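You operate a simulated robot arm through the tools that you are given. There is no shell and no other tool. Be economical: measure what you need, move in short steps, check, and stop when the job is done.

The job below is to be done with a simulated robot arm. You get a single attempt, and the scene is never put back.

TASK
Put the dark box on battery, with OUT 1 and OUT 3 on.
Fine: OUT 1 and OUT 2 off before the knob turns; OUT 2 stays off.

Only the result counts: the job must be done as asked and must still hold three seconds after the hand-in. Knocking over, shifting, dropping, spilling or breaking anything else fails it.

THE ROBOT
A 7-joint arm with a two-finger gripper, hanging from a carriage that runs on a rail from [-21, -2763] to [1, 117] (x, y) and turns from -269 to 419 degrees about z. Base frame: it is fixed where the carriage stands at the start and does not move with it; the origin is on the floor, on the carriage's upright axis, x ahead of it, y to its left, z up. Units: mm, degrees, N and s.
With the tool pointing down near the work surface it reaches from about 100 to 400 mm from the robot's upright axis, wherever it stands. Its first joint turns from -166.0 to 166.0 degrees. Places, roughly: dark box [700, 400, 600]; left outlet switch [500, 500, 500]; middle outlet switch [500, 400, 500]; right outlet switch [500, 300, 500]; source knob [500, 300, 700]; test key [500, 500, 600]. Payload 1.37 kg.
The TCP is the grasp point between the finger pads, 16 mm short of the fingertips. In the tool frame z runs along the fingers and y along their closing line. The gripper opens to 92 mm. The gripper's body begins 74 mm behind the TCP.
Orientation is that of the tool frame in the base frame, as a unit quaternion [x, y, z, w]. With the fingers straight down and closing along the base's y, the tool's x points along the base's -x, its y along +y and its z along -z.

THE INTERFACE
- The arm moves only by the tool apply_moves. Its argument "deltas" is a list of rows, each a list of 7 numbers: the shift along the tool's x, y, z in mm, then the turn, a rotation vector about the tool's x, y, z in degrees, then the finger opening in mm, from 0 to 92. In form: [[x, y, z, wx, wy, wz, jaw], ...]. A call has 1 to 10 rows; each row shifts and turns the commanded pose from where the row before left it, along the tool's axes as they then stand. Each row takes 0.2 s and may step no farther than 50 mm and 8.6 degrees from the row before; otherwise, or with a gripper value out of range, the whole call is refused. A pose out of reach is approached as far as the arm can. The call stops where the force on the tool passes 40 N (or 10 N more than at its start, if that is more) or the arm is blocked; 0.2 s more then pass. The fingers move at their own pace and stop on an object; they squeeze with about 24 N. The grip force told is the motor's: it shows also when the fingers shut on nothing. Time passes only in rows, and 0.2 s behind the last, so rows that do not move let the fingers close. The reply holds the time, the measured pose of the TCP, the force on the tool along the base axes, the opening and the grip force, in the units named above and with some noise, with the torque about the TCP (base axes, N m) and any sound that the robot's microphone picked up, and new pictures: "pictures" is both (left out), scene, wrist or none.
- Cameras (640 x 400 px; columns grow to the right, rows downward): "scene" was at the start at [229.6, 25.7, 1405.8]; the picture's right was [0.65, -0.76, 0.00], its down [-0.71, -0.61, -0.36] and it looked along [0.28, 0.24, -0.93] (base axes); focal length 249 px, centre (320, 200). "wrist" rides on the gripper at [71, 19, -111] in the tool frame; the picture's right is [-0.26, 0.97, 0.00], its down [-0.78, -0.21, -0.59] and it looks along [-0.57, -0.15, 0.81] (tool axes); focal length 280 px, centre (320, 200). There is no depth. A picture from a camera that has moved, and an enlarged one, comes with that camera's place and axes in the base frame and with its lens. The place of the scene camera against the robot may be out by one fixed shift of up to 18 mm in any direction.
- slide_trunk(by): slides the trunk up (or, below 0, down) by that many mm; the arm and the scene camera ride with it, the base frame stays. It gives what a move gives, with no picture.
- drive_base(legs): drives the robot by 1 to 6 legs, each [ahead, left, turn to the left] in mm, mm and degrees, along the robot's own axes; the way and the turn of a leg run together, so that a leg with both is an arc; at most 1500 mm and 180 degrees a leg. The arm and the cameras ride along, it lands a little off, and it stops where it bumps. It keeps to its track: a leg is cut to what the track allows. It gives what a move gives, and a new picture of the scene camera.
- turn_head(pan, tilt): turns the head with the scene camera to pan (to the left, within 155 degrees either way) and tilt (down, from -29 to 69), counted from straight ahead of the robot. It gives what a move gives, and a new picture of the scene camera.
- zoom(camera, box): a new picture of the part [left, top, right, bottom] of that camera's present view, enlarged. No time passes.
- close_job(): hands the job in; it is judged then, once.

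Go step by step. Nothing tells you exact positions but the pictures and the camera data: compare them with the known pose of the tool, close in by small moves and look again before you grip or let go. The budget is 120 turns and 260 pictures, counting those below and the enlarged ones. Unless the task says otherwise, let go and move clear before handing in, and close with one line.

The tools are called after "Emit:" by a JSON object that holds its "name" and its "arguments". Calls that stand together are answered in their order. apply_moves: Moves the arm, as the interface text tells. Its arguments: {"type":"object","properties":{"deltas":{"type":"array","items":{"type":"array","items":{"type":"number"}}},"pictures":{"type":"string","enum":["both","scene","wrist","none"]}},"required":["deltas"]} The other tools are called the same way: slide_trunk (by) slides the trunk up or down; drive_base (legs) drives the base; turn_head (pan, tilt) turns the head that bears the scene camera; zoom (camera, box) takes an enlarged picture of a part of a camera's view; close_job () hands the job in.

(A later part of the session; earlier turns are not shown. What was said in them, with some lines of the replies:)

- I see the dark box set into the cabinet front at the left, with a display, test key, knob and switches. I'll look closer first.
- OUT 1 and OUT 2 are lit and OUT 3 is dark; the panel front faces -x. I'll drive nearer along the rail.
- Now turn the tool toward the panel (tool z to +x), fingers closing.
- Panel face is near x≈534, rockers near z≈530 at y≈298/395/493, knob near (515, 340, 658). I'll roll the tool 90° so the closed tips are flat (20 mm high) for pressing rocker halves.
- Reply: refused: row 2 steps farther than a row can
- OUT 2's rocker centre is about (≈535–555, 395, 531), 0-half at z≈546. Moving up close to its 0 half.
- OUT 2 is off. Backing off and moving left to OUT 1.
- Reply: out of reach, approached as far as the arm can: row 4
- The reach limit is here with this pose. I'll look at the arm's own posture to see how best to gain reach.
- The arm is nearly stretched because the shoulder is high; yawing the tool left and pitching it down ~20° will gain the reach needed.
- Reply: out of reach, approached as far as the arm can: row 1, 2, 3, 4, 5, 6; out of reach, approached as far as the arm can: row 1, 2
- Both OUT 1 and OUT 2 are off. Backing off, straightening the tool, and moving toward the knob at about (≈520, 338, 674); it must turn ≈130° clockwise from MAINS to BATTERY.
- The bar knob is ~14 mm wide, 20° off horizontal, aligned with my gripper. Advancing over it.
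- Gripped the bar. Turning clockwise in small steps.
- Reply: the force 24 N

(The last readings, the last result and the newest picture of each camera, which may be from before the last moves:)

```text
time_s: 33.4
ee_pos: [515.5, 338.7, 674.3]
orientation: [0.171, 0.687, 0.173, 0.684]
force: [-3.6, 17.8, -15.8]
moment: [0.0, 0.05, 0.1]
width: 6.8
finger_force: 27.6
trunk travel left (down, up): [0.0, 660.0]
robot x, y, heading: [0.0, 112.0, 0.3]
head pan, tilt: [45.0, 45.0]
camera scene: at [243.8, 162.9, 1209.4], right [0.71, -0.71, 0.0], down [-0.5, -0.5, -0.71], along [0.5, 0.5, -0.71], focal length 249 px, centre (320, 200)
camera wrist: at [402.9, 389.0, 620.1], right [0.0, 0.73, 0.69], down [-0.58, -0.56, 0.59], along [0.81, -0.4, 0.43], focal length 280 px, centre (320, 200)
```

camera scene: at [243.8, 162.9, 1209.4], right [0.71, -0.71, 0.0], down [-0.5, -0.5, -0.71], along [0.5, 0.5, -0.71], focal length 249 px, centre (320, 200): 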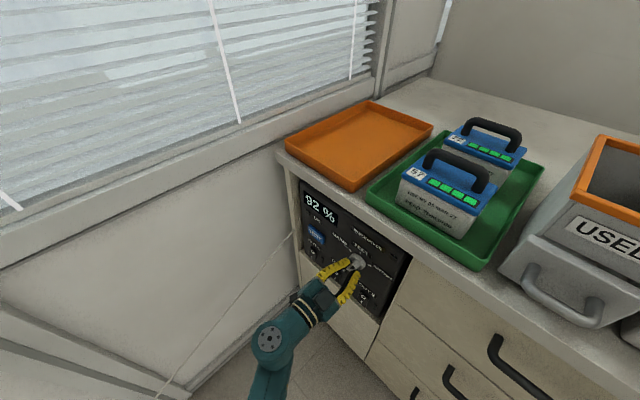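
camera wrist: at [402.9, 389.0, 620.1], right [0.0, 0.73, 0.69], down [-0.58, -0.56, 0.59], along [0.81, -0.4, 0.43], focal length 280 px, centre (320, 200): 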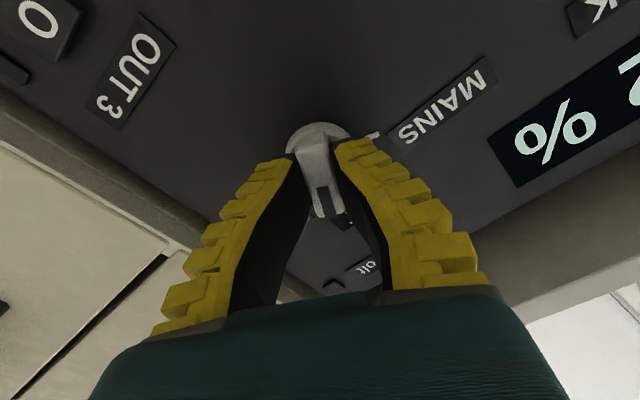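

Emit:
{"name": "apply_moves", "arguments": {"deltas": [[2, 0.5, 0, 0, 0, 7, 5], [0, 0, 0, 0, 0, 7, 5], [0, 0, 0, 0, 0, 7, 5], [0, 0, 0, 0, 0, 7, 5], [0, 0, 0, 0, 0, 7, 5]]}}

```text
time_s: 34.5
ee_pos: [514.7, 340.0, 673.8]
orientation: [0.37, 0.602, 0.372, 0.602]
force: [-4.7, 13.8, -1.1]
moment: [0.01, -0.15, -0.13]
width: 7.4
finger_force: 27.5
trunk travel left (down, up): [0.0, 660.0]
robot x, y, heading: [-1.4, 117.5, 0.1]
head pan, tilt: [45.0, 45.0]
camera scene: at [244.3, 162.5, 1209.7], right [0.71, -0.71, 0.0], down [-0.5, -0.5, -0.71], along [0.5, 0.5, -0.71], focal length 249 px, centre (320, 200)
camera wrist: at [403.4, 411.8, 659.2], right [0.0, 0.2, 0.98], down [-0.59, -0.79, 0.16], along [0.81, -0.58, 0.12], focal length 280 px, centre (320, 200)
```

scene: 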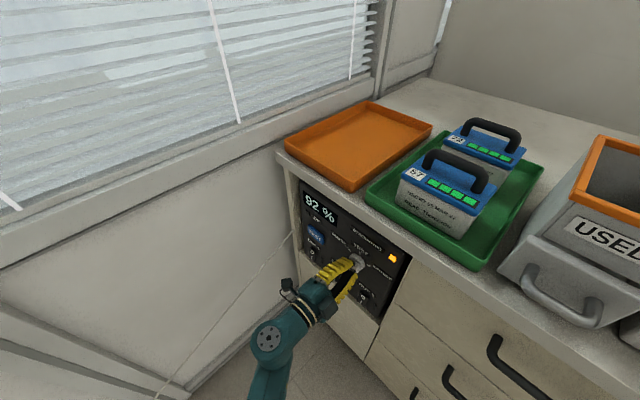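
wrist: 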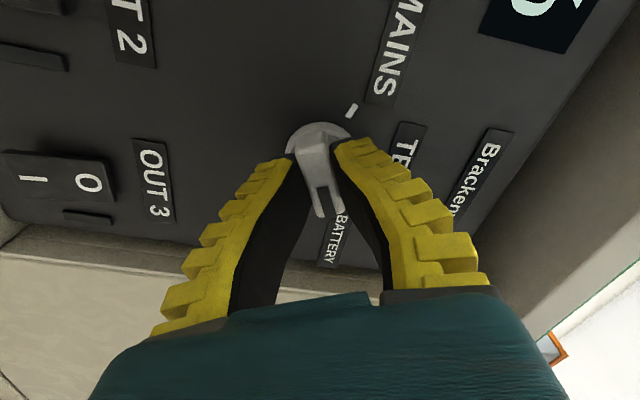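

An amber lamp lit: battery is engaged. A small extra turn, then release and back off to check.

Emit:
{"name": "apply_moves", "arguments": {"deltas": [[0, 0, 0, 0, 0, 4, 5], [0, 0, 0, 0, 0, 0, 30], [0, 0, 0, 0, 0, 0, 50], [0, 0, 0, 0, 0, 0, 50], [0, 0, -20, 0, 0, 0, 50], [0, 0, -30, 0, 0, 0, 50], [0, 0, -30, 0, 0, 0, 50]]}}

```text
time_s: 36.1
ee_pos: [433.0, 333.2, 671.0]
orientation: [0.39, 0.591, 0.389, 0.59]
force: [-0.5, -1.3, 0.0]
moment: [0.0, -0.01, 0.02]
width: 52.7
finger_force: 2.0
trunk travel left (down, up): [0.0, 660.0]
robot x, y, heading: [0.2, 111.1, 0.1]
head pan, tilt: [45.0, 45.0]
camera scene: at [244.6, 159.5, 1209.4], right [0.71, -0.71, 0.0], down [-0.5, -0.5, -0.71], along [0.5, 0.5, -0.71], focal length 249 px, centre (320, 200)
camera wrist: at [321.0, 405.4, 661.3], right [0.0, 0.14, 0.99], down [-0.59, -0.8, 0.11], along [0.81, -0.58, 0.08], focal length 280 px, centre (320, 200)
```

scene: 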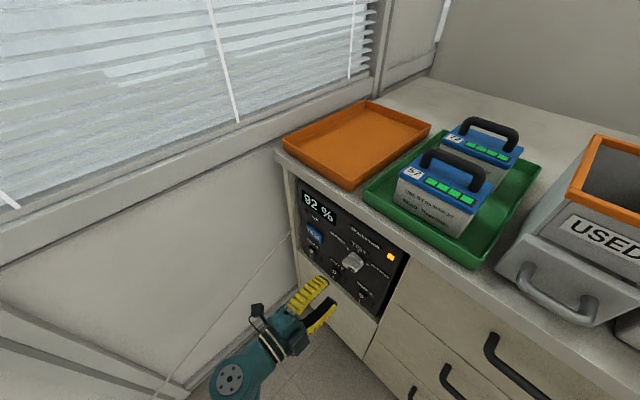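
wrist: 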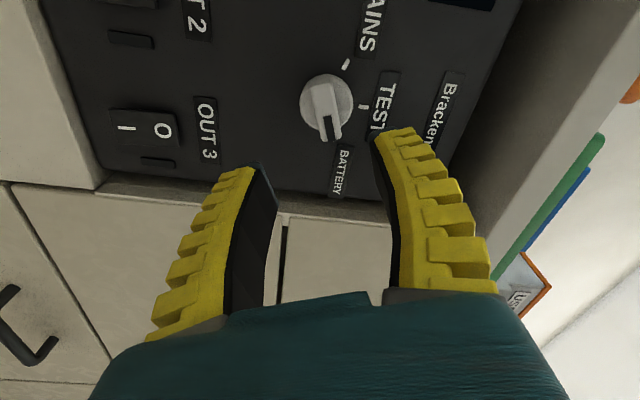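

Knob points to BATTERY with its lamp lit. Rolling back (camera to the right side) and closing the fingers for OUT 3 and OUT 1.

Emit:
{"name": "apply_moves", "arguments": {"deltas": [[0, 0, 0, 0, 0, -8.5, 0], [0, 0, 0, 0, 0, -8.5, 0], [0, 0, 0, 0, 0, -8.5, 0], [0, 0, 0, 0, 0, -8.5, 0], [0, 0, 0, 0, 0, -8.5, 0], [0, 0, 0, 0, 0, -8.5, 0], [0, 0, 0, 0, 0, -8.5, 0], [0, 0, 0, 0, 0, -8.5, 0], [0, 0, 0, 0, 0, -8.5, 0], [0, 0, 0, 0, 0, -8.5, 0]], "pictures": "none"}}

Emit:
{"name": "apply_moves", "arguments": {"deltas": [[0, 0, 0, 0, 0, -8.5, 0], [0, 0, 0, 0, 0, -8.5, 0], [0, 0, 0, 0, 0, -8.5, 0], [0, 0, 0, 0, 0, -8.5, 0], [0, 0, 0, 0, 0, -8.5, 0], [0, 0, 0, 0, 0, -8.5, 0], [0, 0, 0, 0, 0, -8.5, 0], [0, 0, 0, 0, 0, -8.5, 0], [0, 0, 0, 0, 0, -4, 0]], "pictures": "none"}}

Emit:
{"name": "apply_moves", "arguments": {"deltas": [[10, 40, 0, 0, 0, 0, 0], [10, 40, 0, 0, 0, 0, 0], [10, 40, 0, 0, 0, 0, 0], [7, 35, 30, 0, 0, 0, 0], [0, 0, 30, 0, 0, 0, 0]]}}

```text
time_s: 38.4
ee_pos: [435.7, 334.8, 672.8]
orientation: [-0.112, 0.698, -0.111, 0.698]
force: [0.3, -1.4, 0.6]
moment: [-0.01, -0.02, 0.0]
width: 0.2
finger_force: 23.8
trunk travel left (down, up): [0.0, 660.0]
robot x, y, heading: [-2.9, 109.4, 0.0]
head pan, tilt: [45.0, 45.0]
```

```text
time_s: 40.4
ee_pos: [436.8, 334.6, 674.0]
orientation: [0.503, -0.5, 0.5, -0.498]
force: [0.1, -0.2, -0.1]
moment: [-0.01, -0.03, 0.02]
width: 0.0
finger_force: 23.9
trunk travel left (down, up): [0.0, 660.0]
robot x, y, heading: [1.2, 115.3, 0.1]
head pan, tilt: [45.0, 45.0]
```

```text
time_s: 41.5
ee_pos: [497.4, 299.5, 514.3]
orientation: [-0.5, 0.5, -0.5, 0.501]
force: [-0.2, 0.3, 0.2]
moment: [-0.04, 0.0, 0.05]
width: 0.0
finger_force: 23.9
trunk travel left (down, up): [0.0, 660.0]
robot x, y, heading: [2.3, 112.9, 0.1]
head pan, tilt: [45.0, 45.0]
camera scene: at [245.8, 160.0, 1209.8], right [0.71, -0.71, 0.0], down [-0.5, -0.5, -0.71], along [0.5, 0.5, -0.71], focal length 249 px, centre (320, 200)
camera wrist: at [386.6, 227.6, 494.7], right [0.0, 0.26, -0.97], down [-0.59, 0.78, 0.21], along [0.81, 0.57, 0.15], focal length 280 px, centre (320, 200)
```

scene: 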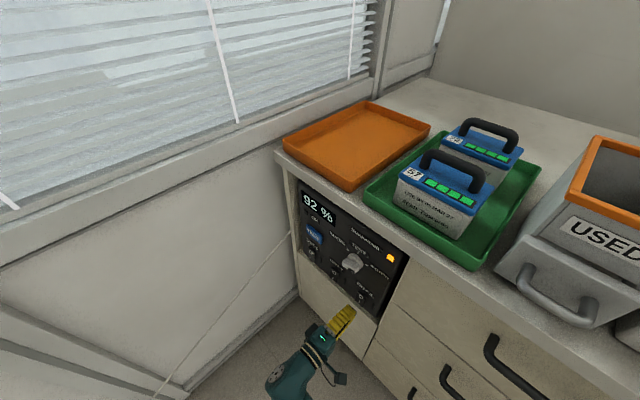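
wrist: 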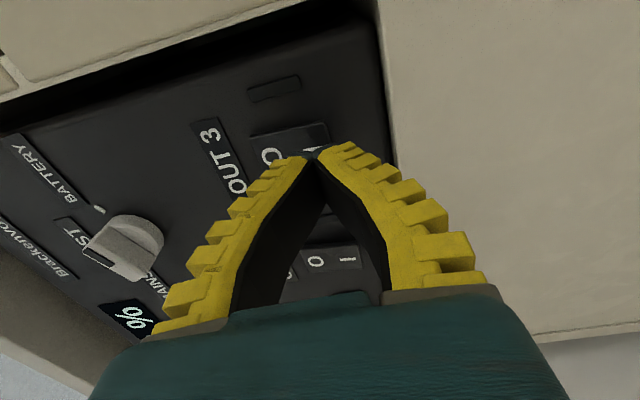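

Aligned with OUT 3's "I" half; pressing.

Emit:
{"name": "apply_moves", "arguments": {"deltas": [[2, 0, 15, 0, 0, 0, 0], [0, 0, 10, 0, 0, 0, 0], [0, 0, 4, 0, 0, 0, 0], [0, 0, 3, 0, 0, 0, 0], [0, 0, 3, 0, 0, 0, 0]], "pictures": "wrist"}}

```text
time_s: 42.8
ee_pos: [530.1, 296.5, 516.4]
orientation: [0.5, -0.5, 0.499, -0.5]
force: [-7.4, -0.1, 2.6]
moment: [0.0, -0.08, -0.06]
width: 0.1
finger_force: 24.2
trunk travel left (down, up): [0.0, 660.0]
robot x, y, heading: [0.3, 108.2, 0.0]
head pan, tilt: [45.0, 45.0]
camera wrist: at [418.3, 225.6, 496.6], right [0.0, 0.26, -0.97], down [-0.59, 0.78, 0.21], along [0.81, 0.57, 0.15], focal length 280 px, centre (320, 200)
```

wrist: 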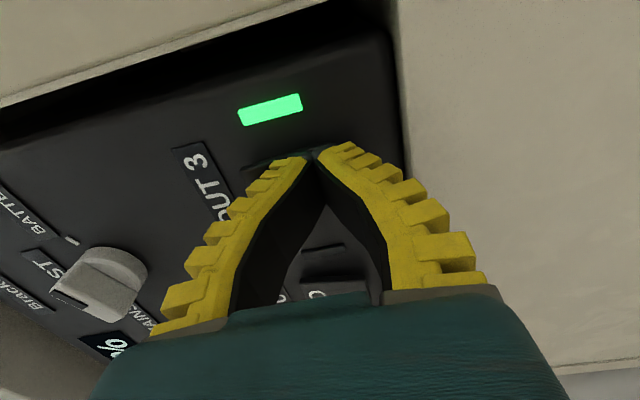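

OUT 3 is on. Back off and go to OUT 1 with yaw/pitch.

Emit:
{"name": "apply_moves", "arguments": {"deltas": [[0, 0, -40, 0, 0, 0, 0], [0, 0, -40, 0, 0, 0, 0], [-40, 0, 0, 0, -8.3, 0, 0], [-40, 0, 0, 0, -8.3, 0, 0], [-40, 0, 0, 0, -8.4, 0, 0], [0, 0, 0, -7, 0, 0, 0], [0, 0, 0, -7, 0, 0, 0], [0, 0, 0, -7, 0, 0, 0], [0, 0, 0, -7, 0, 0, 0]]}}

```text
time_s: 44.8
ee_pos: [435.0, 414.3, 522.0]
orientation: [0.71, -0.456, 0.291, -0.451]
force: [0.7, 0.3, 0.2]
moment: [0.01, -0.02, -0.02]
width: 0.1
finger_force: 23.8
out of reach, approached as far as the arm can: row 8
trunk travel left (down, up): [0.0, 660.0]
robot x, y, heading: [3.2, 114.2, 0.2]
head pan, tilt: [45.0, 45.0]
camera scene: at [245.5, 160.3, 1209.7], right [0.71, -0.71, 0.0], down [-0.5, -0.5, -0.71], along [0.5, 0.5, -0.71], focal length 249 px, centre (320, 200)
camera wrist: at [365.3, 303.9, 551.6], right [-0.48, 0.07, -0.87], down [-0.73, 0.52, 0.44], along [0.49, 0.85, -0.2], focal length 280 px, centre (320, 200)
```

scene: 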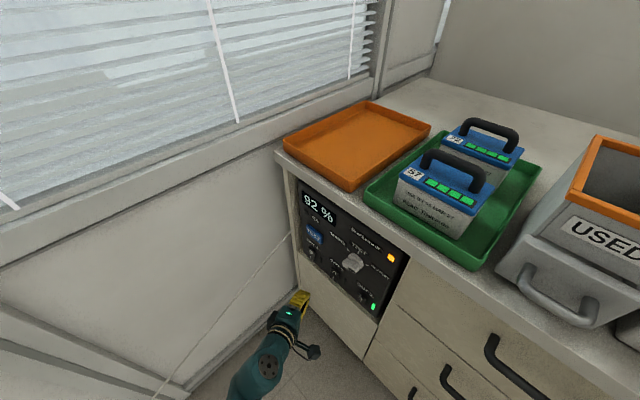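
wrist: 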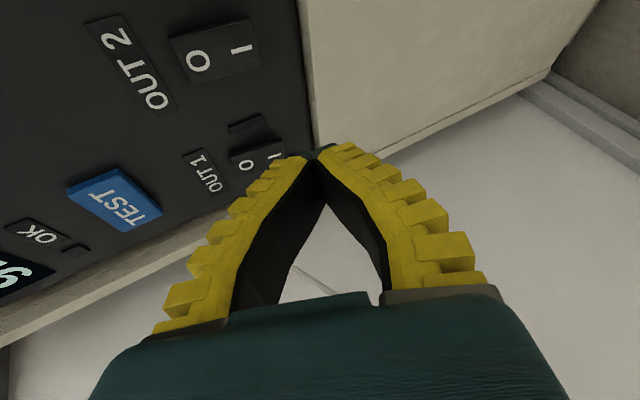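

Emit:
{"name": "apply_moves", "arguments": {"deltas": [[-16.9, -10.8, 27.7, 0, 0, 0, 0], [-16.9, -10.8, 27.7, 0, 0, 0, 0], [-16.9, -10.8, 27.7, 0, 0, 0, 0]]}}

```text
time_s: 45.5
ee_pos: [497.3, 500.4, 518.3]
orientation: [0.709, -0.455, 0.291, -0.453]
force: [-0.4, 0.2, 0.2]
moment: [-0.05, 0.02, -0.04]
width: 0.2
finger_force: 24.4
trunk travel left (down, up): [0.0, 660.0]
robot x, y, heading: [1.7, 110.8, 0.3]
head pan, tilt: [45.0, 45.0]
camera scene: at [246.3, 161.0, 1210.0], right [0.71, -0.71, 0.0], down [-0.5, -0.5, -0.71], along [0.5, 0.5, -0.71], focal length 249 px, centre (320, 200)
camera wrist: at [427.5, 389.8, 548.1], right [-0.48, 0.07, -0.88], down [-0.73, 0.52, 0.44], along [0.49, 0.85, -0.2], focal length 280 px, centre (320, 200)
```

scene: 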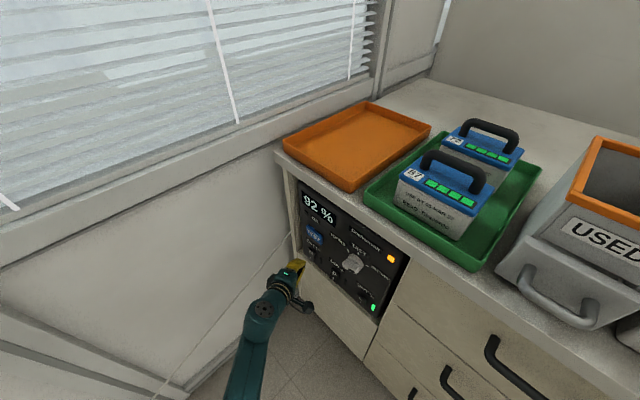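
wrist: 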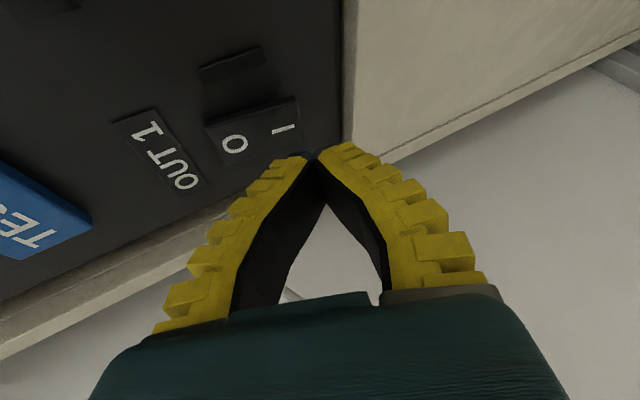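

Emit:
{"name": "apply_moves", "arguments": {"deltas": [[4.1, -1.2, 9.5, 0, 0, 0, 0], [3.7, -3.5, 7.4, 0, 0, 0, 0], [1.66, -1.54, 3.3, 0, 0, 0, 0], [1.24, -1.16, 2.5, 0, 0, 0, 0], [1.24, -1.16, 2.5, 0, 0, 0, 0]], "pictures": "wrist"}}

```text
time_s: 46.8
ee_pos: [523.1, 494.9, 512.6]
orientation: [0.711, -0.456, 0.29, -0.451]
force: [-7.2, -1.1, 1.3]
moment: [0.01, -0.09, -0.11]
width: 0.2
finger_force: 24.5
trunk travel left (down, up): [0.0, 660.0]
robot x, y, heading: [5.3, 111.2, -0.1]
head pan, tilt: [45.0, 45.0]
camera wrist: at [453.4, 385.9, 541.8], right [-0.48, 0.07, -0.87], down [-0.73, 0.53, 0.44], along [0.49, 0.85, -0.2], focal length 280 px, centre (320, 200)
```

wrist: 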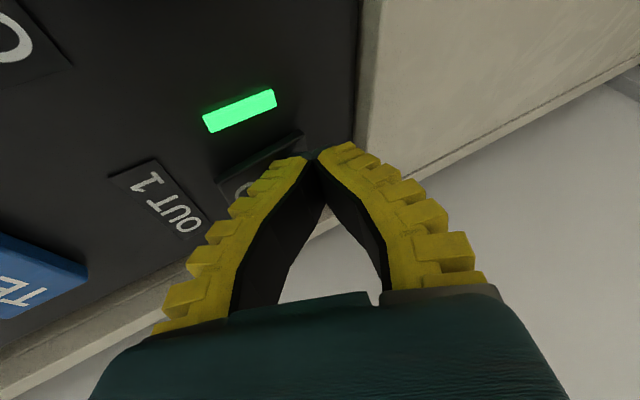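

OUT 1 is lit. Backing clear and checking the panel.

Emit:
{"name": "apply_moves", "arguments": {"deltas": [[-12.4, 11.6, -24.8, 0, 0, 0, 0], [-12.4, 11.6, -24.8, 0, 0, 0, 0], [-12.4, 11.6, -24.8, 0, 0, 0, 0], [-12.4, 11.6, -24.8, 0, 0, 0, 0], [0, 0, 0, 0, 0, 0, 0]], "pictures": "wrist"}}

Emit:
{"name": "zoom", "arguments": {"camera": "scene", "box": [280, 160, 420, 330]}}

```text
time_s: 48.0
ee_pos: [405.0, 498.9, 516.1]
orientation: [0.71, -0.456, 0.292, -0.451]
force: [0.6, -0.7, 1.2]
moment: [0.0, 0.0, -0.02]
width: 0.1
finger_force: 24.0
trunk travel left (down, up): [0.0, 660.0]
robot x, y, heading: [1.6, 114.5, 0.1]
head pan, tilt: [45.0, 45.0]
camera wrist: at [333.6, 388.6, 544.0], right [-0.48, 0.07, -0.87], down [-0.73, 0.53, 0.44], along [0.49, 0.85, -0.2], focal length 280 px, centre (320, 200)
```

wrist: 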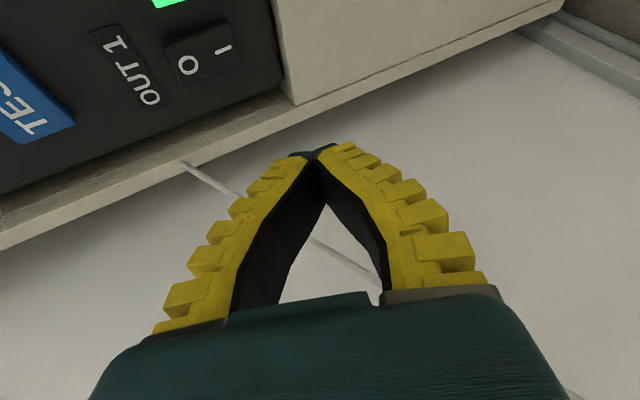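

```text
2.35 times, centred on (350, 245) of scene
camera zoom: at [245.6, 160.1, 1209.7], right [0.71, -0.71, 0.0], down [-0.5, -0.5, -0.71], along [0.5, 0.5, -0.71], focal length 587 px, centre (249, 94)
```

zoom: 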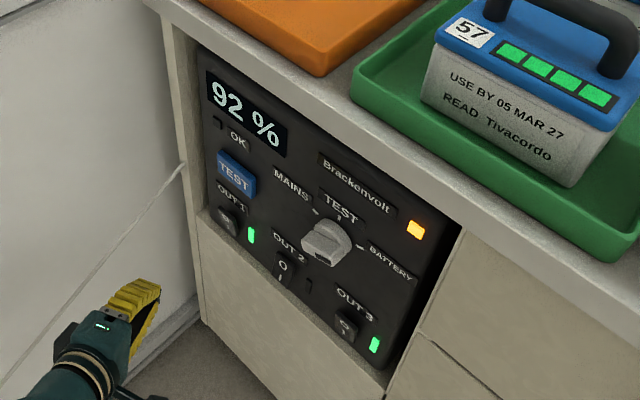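

The panel shows the amber battery lamp on, OUT 1 and OUT 3 lit and OUT 2 dark, and the arm is clear.

Emit:
{"name": "close_job", "arguments": {}}

```text
The job is handed in.
```

The dark box is on battery with OUT 1 and OUT 3 on and OUT 2 off; both OUT 1 and OUT 2 were off before the knob turned.
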